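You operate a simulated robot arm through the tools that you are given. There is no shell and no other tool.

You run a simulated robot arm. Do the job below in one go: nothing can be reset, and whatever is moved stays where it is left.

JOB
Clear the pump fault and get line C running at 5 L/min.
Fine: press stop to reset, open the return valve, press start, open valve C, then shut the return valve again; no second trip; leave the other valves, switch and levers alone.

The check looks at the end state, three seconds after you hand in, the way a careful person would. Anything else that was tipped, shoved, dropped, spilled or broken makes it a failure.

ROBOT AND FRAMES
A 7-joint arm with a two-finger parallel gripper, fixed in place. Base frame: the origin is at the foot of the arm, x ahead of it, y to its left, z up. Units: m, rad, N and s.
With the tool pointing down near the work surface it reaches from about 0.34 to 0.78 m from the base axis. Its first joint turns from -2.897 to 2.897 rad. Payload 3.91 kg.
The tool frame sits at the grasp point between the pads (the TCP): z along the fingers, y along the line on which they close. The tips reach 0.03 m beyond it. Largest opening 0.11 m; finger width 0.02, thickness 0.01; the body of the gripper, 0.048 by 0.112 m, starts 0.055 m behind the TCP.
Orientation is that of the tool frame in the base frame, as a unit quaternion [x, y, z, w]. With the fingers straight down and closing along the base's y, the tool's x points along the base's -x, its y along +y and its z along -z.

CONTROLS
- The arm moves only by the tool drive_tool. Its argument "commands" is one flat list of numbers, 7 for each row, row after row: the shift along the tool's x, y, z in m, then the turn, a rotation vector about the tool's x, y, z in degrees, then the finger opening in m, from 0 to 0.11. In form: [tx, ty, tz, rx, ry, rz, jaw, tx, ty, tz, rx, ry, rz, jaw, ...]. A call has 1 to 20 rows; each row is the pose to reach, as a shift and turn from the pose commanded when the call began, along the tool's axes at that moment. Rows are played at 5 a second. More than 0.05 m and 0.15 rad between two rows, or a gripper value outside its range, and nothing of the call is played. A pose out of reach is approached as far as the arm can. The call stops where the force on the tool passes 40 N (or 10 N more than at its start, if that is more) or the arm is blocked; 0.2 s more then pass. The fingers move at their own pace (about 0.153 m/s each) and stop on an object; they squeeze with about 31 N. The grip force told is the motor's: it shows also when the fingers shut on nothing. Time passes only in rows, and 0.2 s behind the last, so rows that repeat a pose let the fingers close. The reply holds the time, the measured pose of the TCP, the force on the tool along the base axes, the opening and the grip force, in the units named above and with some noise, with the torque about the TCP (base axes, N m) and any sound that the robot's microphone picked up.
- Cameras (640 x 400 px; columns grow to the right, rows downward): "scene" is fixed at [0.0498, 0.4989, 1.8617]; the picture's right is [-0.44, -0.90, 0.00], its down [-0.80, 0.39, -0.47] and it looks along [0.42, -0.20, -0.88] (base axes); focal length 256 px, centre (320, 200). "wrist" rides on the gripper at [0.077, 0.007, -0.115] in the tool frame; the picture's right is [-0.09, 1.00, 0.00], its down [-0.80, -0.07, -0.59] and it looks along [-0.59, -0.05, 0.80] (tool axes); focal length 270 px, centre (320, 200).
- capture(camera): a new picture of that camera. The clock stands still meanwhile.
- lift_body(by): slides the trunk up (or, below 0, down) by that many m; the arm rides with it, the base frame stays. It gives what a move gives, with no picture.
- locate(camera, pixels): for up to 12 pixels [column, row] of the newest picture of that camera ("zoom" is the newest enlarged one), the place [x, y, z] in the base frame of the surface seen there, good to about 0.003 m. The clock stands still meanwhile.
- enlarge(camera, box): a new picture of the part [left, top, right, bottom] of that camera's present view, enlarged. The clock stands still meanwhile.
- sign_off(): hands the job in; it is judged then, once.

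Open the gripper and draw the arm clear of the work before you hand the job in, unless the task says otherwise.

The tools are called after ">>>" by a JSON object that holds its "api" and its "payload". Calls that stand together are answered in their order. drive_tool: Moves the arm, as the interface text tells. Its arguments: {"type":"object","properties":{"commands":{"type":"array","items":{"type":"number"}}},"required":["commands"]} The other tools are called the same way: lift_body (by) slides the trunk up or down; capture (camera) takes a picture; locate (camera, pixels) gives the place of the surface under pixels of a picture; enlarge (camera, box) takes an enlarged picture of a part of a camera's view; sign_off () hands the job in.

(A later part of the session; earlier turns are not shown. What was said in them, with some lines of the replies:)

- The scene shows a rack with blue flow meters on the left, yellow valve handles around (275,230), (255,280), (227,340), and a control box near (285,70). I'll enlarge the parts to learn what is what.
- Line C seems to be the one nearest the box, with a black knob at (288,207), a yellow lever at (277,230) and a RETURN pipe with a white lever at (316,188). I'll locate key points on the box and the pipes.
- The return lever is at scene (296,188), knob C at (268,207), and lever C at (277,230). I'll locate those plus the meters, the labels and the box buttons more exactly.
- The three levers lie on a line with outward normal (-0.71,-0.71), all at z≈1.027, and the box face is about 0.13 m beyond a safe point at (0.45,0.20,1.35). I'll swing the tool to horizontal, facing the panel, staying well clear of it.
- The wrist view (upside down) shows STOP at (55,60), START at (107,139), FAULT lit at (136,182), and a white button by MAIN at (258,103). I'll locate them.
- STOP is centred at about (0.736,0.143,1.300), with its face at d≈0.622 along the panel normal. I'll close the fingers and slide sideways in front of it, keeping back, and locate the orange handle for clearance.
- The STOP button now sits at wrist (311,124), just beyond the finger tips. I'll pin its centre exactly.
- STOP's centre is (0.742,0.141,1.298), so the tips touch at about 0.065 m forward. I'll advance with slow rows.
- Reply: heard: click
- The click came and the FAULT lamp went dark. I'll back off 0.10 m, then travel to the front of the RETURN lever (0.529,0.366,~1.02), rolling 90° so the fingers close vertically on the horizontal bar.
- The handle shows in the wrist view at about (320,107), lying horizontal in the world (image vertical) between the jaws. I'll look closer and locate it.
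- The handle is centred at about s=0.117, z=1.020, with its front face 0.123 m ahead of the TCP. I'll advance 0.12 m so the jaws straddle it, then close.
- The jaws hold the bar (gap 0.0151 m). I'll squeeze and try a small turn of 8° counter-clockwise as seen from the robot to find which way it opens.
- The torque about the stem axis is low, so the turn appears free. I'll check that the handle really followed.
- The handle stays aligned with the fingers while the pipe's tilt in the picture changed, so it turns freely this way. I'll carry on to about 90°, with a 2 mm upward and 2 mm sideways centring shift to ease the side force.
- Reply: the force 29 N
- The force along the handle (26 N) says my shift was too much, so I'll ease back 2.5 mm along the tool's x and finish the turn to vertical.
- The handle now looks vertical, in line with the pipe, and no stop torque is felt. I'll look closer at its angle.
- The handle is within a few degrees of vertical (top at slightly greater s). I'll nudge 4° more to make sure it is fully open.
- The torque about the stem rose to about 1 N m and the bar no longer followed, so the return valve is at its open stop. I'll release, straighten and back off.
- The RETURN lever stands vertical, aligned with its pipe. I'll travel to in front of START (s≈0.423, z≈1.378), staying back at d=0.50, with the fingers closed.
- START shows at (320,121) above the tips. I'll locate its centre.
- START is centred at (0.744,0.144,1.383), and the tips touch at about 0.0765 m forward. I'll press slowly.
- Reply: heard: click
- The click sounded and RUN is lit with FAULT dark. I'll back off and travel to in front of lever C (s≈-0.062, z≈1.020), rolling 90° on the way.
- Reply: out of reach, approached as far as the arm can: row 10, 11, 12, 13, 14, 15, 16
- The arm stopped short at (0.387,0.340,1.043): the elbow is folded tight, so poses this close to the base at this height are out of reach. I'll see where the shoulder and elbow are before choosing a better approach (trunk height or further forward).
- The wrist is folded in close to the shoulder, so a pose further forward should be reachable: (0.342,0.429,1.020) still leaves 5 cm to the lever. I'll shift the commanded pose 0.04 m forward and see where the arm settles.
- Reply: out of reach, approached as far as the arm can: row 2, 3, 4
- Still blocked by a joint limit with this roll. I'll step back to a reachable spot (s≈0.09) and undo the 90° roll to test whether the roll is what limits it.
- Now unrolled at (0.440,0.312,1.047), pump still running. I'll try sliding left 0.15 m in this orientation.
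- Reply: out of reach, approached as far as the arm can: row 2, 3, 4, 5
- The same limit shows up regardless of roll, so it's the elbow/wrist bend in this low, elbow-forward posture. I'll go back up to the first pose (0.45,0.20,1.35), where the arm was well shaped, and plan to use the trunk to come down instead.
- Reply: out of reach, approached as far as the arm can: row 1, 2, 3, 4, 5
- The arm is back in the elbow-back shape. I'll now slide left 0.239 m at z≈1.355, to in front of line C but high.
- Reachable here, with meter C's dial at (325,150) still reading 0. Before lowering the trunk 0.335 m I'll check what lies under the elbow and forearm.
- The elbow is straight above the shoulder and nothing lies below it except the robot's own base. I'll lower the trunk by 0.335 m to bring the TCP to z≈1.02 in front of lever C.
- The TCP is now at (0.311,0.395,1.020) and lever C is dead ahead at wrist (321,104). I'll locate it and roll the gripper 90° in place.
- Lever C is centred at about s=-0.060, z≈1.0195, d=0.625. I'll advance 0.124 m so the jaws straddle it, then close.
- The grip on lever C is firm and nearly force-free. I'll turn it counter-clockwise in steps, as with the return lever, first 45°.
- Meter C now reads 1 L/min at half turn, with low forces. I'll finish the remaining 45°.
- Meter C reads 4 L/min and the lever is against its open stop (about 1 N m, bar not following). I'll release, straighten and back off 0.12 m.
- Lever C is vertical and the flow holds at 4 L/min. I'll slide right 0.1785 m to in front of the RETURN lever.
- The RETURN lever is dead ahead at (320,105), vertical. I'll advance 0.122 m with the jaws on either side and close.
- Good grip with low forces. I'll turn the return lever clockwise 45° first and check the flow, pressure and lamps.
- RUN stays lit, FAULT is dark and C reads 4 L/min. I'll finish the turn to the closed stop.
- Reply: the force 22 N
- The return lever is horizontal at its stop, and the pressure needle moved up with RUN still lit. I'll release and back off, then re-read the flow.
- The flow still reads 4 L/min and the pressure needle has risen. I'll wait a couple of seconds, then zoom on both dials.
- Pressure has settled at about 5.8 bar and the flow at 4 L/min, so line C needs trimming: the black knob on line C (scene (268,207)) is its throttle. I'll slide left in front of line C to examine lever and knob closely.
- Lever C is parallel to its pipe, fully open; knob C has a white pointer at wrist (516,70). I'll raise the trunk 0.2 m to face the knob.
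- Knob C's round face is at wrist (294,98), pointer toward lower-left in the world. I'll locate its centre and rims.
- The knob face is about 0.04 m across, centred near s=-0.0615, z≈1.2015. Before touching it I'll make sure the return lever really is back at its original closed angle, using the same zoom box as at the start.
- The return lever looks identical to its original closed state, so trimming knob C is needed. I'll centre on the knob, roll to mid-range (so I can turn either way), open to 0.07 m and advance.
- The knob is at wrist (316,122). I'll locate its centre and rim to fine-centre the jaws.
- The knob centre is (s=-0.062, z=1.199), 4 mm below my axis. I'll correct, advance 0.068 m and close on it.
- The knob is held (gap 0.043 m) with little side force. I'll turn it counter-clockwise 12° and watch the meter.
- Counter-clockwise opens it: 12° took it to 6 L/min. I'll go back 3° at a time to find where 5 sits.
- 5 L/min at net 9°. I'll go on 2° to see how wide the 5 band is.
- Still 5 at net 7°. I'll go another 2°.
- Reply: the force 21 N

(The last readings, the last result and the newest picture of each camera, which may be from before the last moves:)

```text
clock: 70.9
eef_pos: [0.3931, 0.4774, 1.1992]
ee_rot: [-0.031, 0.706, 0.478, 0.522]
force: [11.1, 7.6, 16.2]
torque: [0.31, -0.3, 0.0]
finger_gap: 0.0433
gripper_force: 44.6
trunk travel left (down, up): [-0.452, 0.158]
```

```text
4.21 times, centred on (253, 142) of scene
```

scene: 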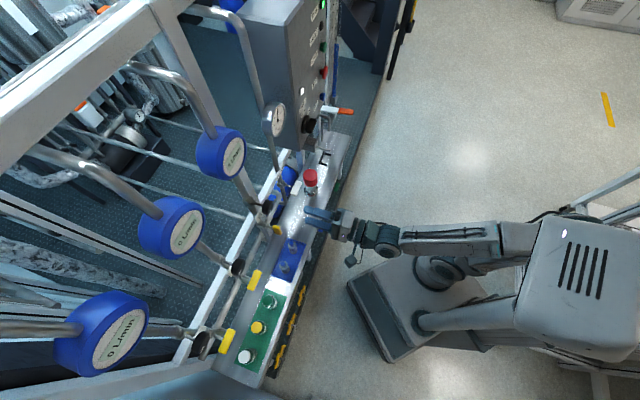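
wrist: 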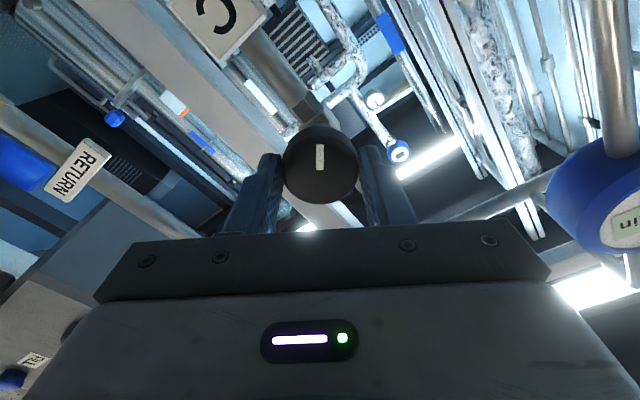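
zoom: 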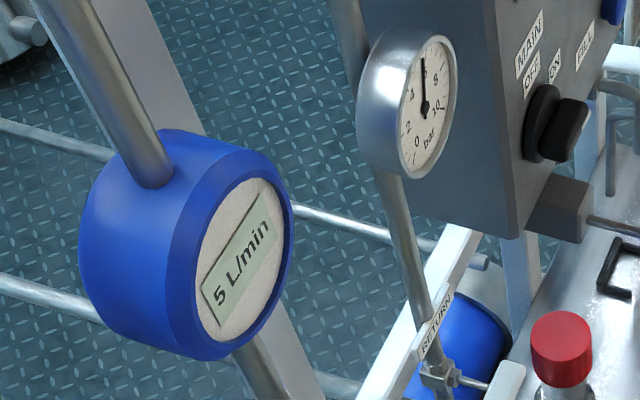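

Still 5 at net 5°. Another 2.5° to find the lower edge.

>>> {"api": "drive_tool", "payload": {"commands": [0, 0, 0, 0, 0, 2.5, 0.03, 0, 0, 0, 0, 0, 2.5, 0.03, 0, 0, 0, 0, 0, 2.5, 0.03, 0, 0, 0, 0, 0, 2.5, 0.03, 0, 0, 0, 0, 0, 2.5, 0.03]}}

>>> {"api": "enlarge", "payload": {"camera": "scene", "box": [210, 95, 296, 190]}}

```text
clock: 72.1
eef_pos: [0.3917, 0.4768, 1.1992]
ee_rot: [-0.015, 0.706, 0.49, 0.511]
force: [10.2, 6.2, 18.5]
torque: [0.4, -0.37, -0.08]
finger_gap: 0.0436
gripper_force: 45.1
trunk travel left (down, up): [-0.452, 0.158]
```

```text
4.21 times, centred on (253, 142) of scene
```

zoom: 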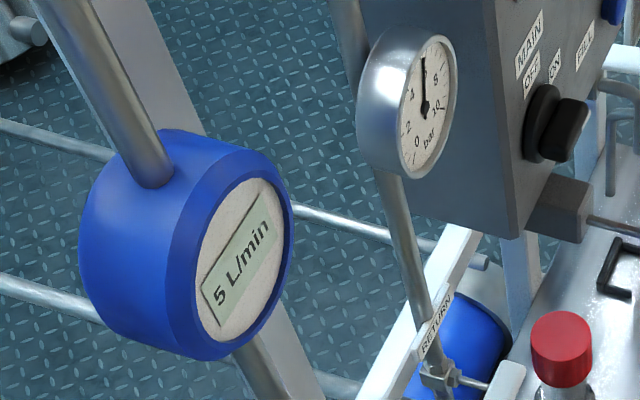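

Still 5 at net 2.5°. One more step of 2.5° to reach the starting angle.

>>> {"api": "drive_tool", "payload": {"commands": [0, 0, 0, 0, 0, 2.5, 0.03, 0, 0, 0, 0, 0, 2.5, 0.03, 0, 0, 0, 0, 0, 2.5, 0.03, 0, 0, 0, 0, 0, 2.5, 0.03, 0, 0, 0, 0, 0, 2.5, 0.03]}}

>>> {"api": "enlarge", "payload": {"camera": "scene", "box": [210, 95, 296, 190]}}

>>> {"api": "capture", "payload": {"camera": "wrist"}}

```text
clock: 73.3
eef_pos: [0.3913, 0.4776, 1.1988]
ee_rot: [0.0, 0.707, 0.5, 0.501]
force: [11.9, 9.6, 16.8]
torque: [0.56, -0.6, -0.23]
finger_gap: 0.0435
gripper_force: 45.3
trunk travel left (down, up): [-0.452, 0.158]
```

```text
4.21 times, centred on (253, 142) of scene
```

zoom: 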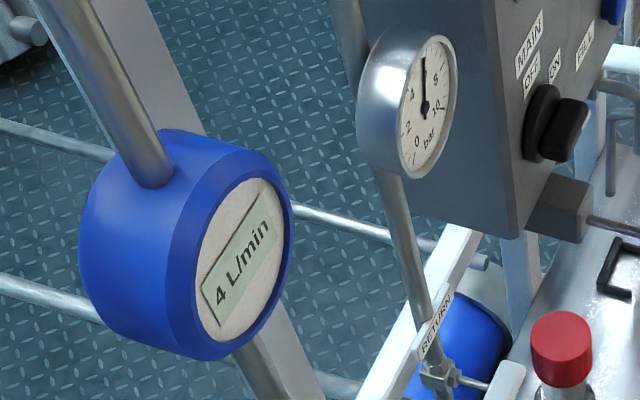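

```text
taken
```

wrist: 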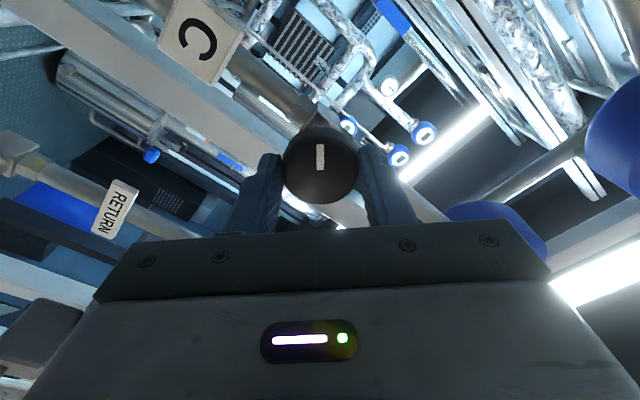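

The band is now clear: 4 at 0°, 5 from about 1° to 10°, 6 at 12°. I'll set the knob 5.5° open, mid-band, hold, and check.

>>> {"api": "drive_tool", "payload": {"commands": [0, 0, 0, 0, 0, -3, 0.03, 0, 0, 0, 0, 0, -5.5, 0.03, 0, 0, 0, 0, 0, -5.5, 0.03, 0, 0, 0, 0, 0, -5.5, 0.03, 0, 0, 0, 0, 0, -5.5, 0.03]}}

>>> {"api": "enlarge", "payload": {"camera": "scene", "box": [210, 95, 296, 190]}}

```text
clock: 74.5
eef_pos: [0.3919, 0.4773, 1.1987]
ee_rot: [-0.034, 0.706, 0.476, 0.523]
force: [11.3, 10.3, 18.9]
torque: [0.02, -0.04, 0.41]
finger_gap: 0.0435
gripper_force: 45.5
trunk travel left (down, up): [-0.452, 0.158]
```

```text
4.21 times, centred on (253, 142) of scene
```

zoom: 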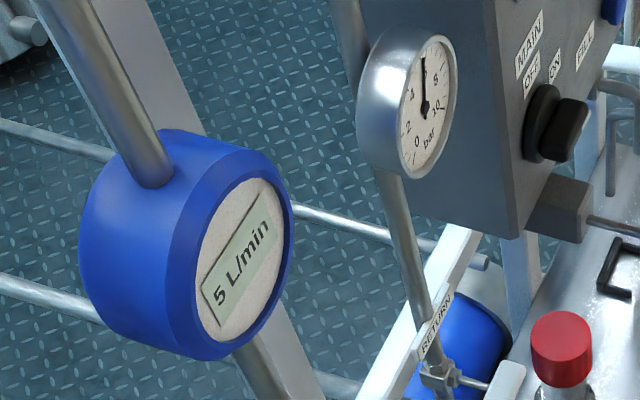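

Meter C reads 5 L/min. I'll open the jaws and back straight off 0.12 m, then recheck everything.

>>> {"api": "drive_tool", "payload": {"commands": [0, 0, 0, 0, 0, 0, 0.05, 0, 0, 0, 0, 0, 0, 0.07, 0, 0, 0, 0, 0, 0, 0.07, 0, 0, -0.03, 0, 0, 0, 0.07, 0, 0, -0.07, 0, 0, 0, 0.07, 0, 0, -0.12, 0, 0, 0, 0.07, 0, 0, -0.12, 0, 0, 0, 0.07]}}

>>> {"api": "enlarge", "payload": {"camera": "scene", "box": [210, 95, 296, 190]}}

>>> {"api": "enlarge", "payload": {"camera": "wrist", "box": [240, 30, 400, 150]}}

>>> {"api": "capture", "payload": {"camera": "scene"}}

```text
clock: 76.1
eef_pos: [0.3033, 0.3912, 1.2004]
ee_rot: [-0.034, 0.707, 0.475, 0.523]
force: [0.5, 0.5, -1.3]
torque: [-0.01, 0.0, 0.0]
finger_gap: 0.0701
gripper_force: 0.0
trunk travel left (down, up): [-0.452, 0.158]
```

```text
4.21 times, centred on (253, 142) of scene
```

zoom: 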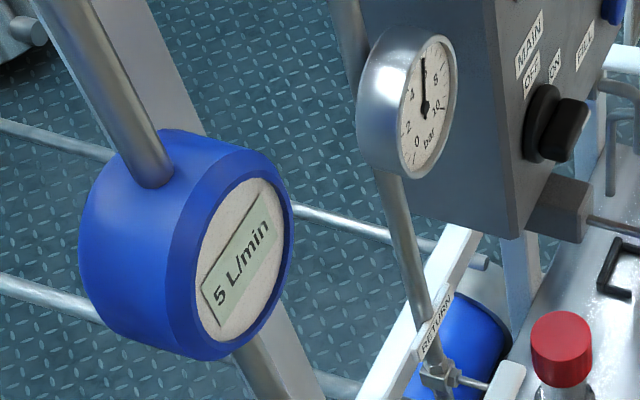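

```text
3.33 times, centred on (320, 90) of wrist
```

zoom: 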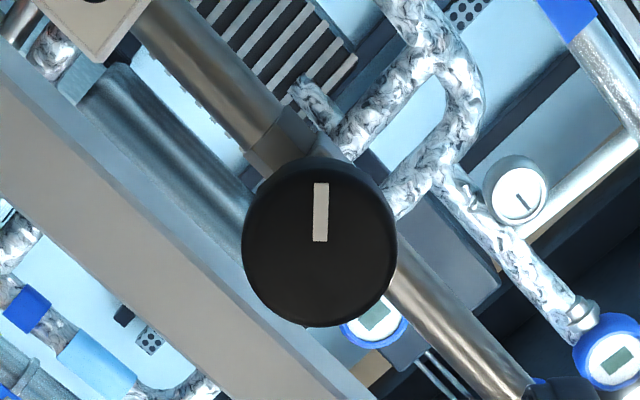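

```text
taken
```

scene: 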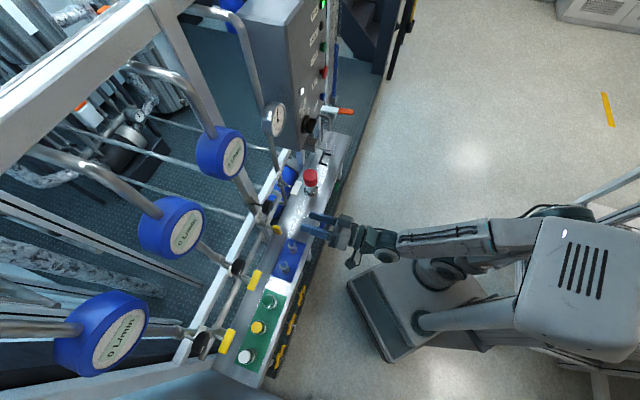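

With the arm off, the flow stays at 5 L/min. I'll open the gripper, draw back a little more, and do a final check of the lamps, levers and tray items.

>>> {"api": "drive_tool", "payload": {"commands": [0, 0, -0.02, 0, 0, 0, 0.09, 0, 0, -0.04, 0, 0, 0, 0.11, 0, 0, -0.04, 0, 0, 0, 0.11, 0, 0, -0.04, 0, 0, 0, 0.11, 0, 0, -0.04, 0, 0, 0, 0.11]}}

>>> {"api": "enlarge", "payload": {"camera": "scene", "box": [180, 0, 340, 120]}}

>>> {"api": "enlarge", "payload": {"camera": "scene", "box": [180, 110, 340, 250]}}

>>> {"api": "enlarge", "payload": {"camera": "scene", "box": [60, 190, 340, 390]}}

```text
clock: 77.3
eef_pos: [0.277, 0.3631, 1.1986]
ee_rot: [-0.034, 0.706, 0.476, 0.523]
force: [0.7, 0.8, 0.3]
torque: [0.0, -0.04, 0.0]
finger_gap: 0.1101
gripper_force: 0.2
trunk travel left (down, up): [-0.452, 0.158]
```

```text
3.33 times, centred on (260, 60) of scene
```

zoom: 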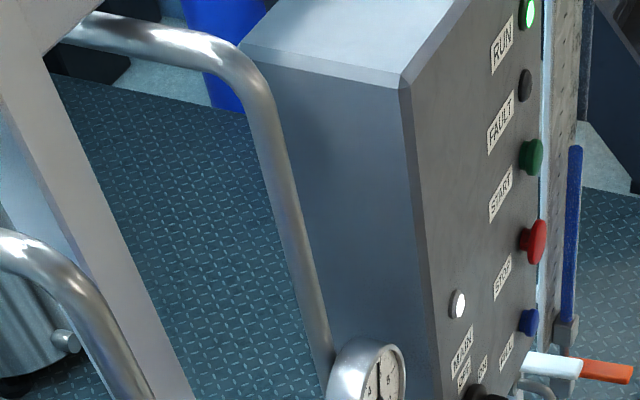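

```text
2.86 times, centred on (260, 180) of scene
```

zoom: 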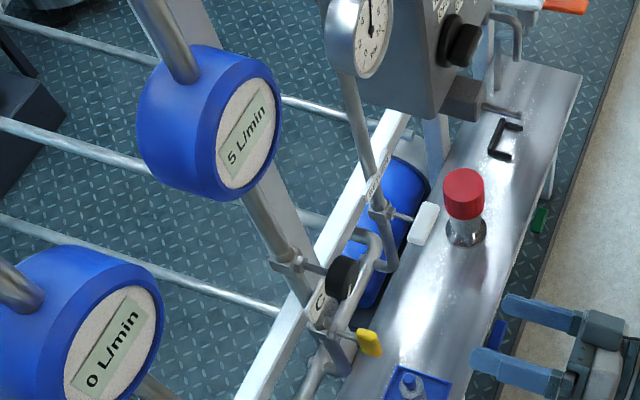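

```text
2.00 times, centred on (200, 290) of scene
```

zoom: 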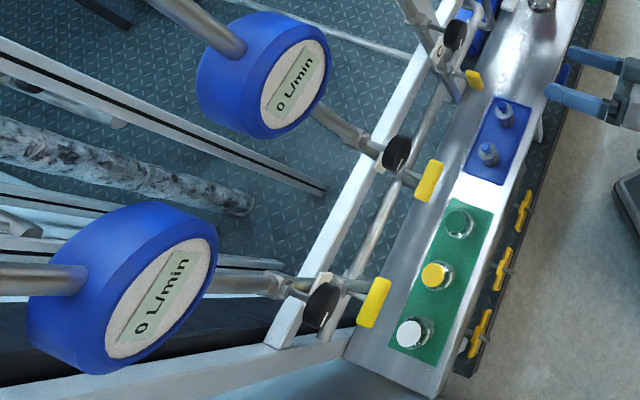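

RUN is lit and FAULT is dark. C reads 5 L/min, A and B read 0, the return lever is shut, and nothing else has been disturbed. The arm is clear with the gripper open, so I'm handing in.

>>> {"api": "sign_off", "payload": {}}

```text
The job is handed in.
```

The pump fault is cleared and line C is running at 5 L/min. RUN is lit, FAULT is dark and the return valve is shut again.

- **Sequence:** I pressed stop, opened the return valve, pressed start, opened valve C and then shut the return valve. The pump did not trip again.
- **Extra step:** with the return valve shut, line C settled at only 4 L/min. I opened the black throttle knob on line C by about 5° to bring it to 5. That knob was not in your list of steps. While finding the setting, the flow briefly read 6 L/min.
- **Readings at the end:** the meter shows whole litres only. I set the knob near the middle of the range where it reads 5, at a pressure of a little under 6 bar.
- **Everything else:** lines A and B still read 0, and I left the main switch and the other valves and levers alone. The arm is drawn back with the gripper open.
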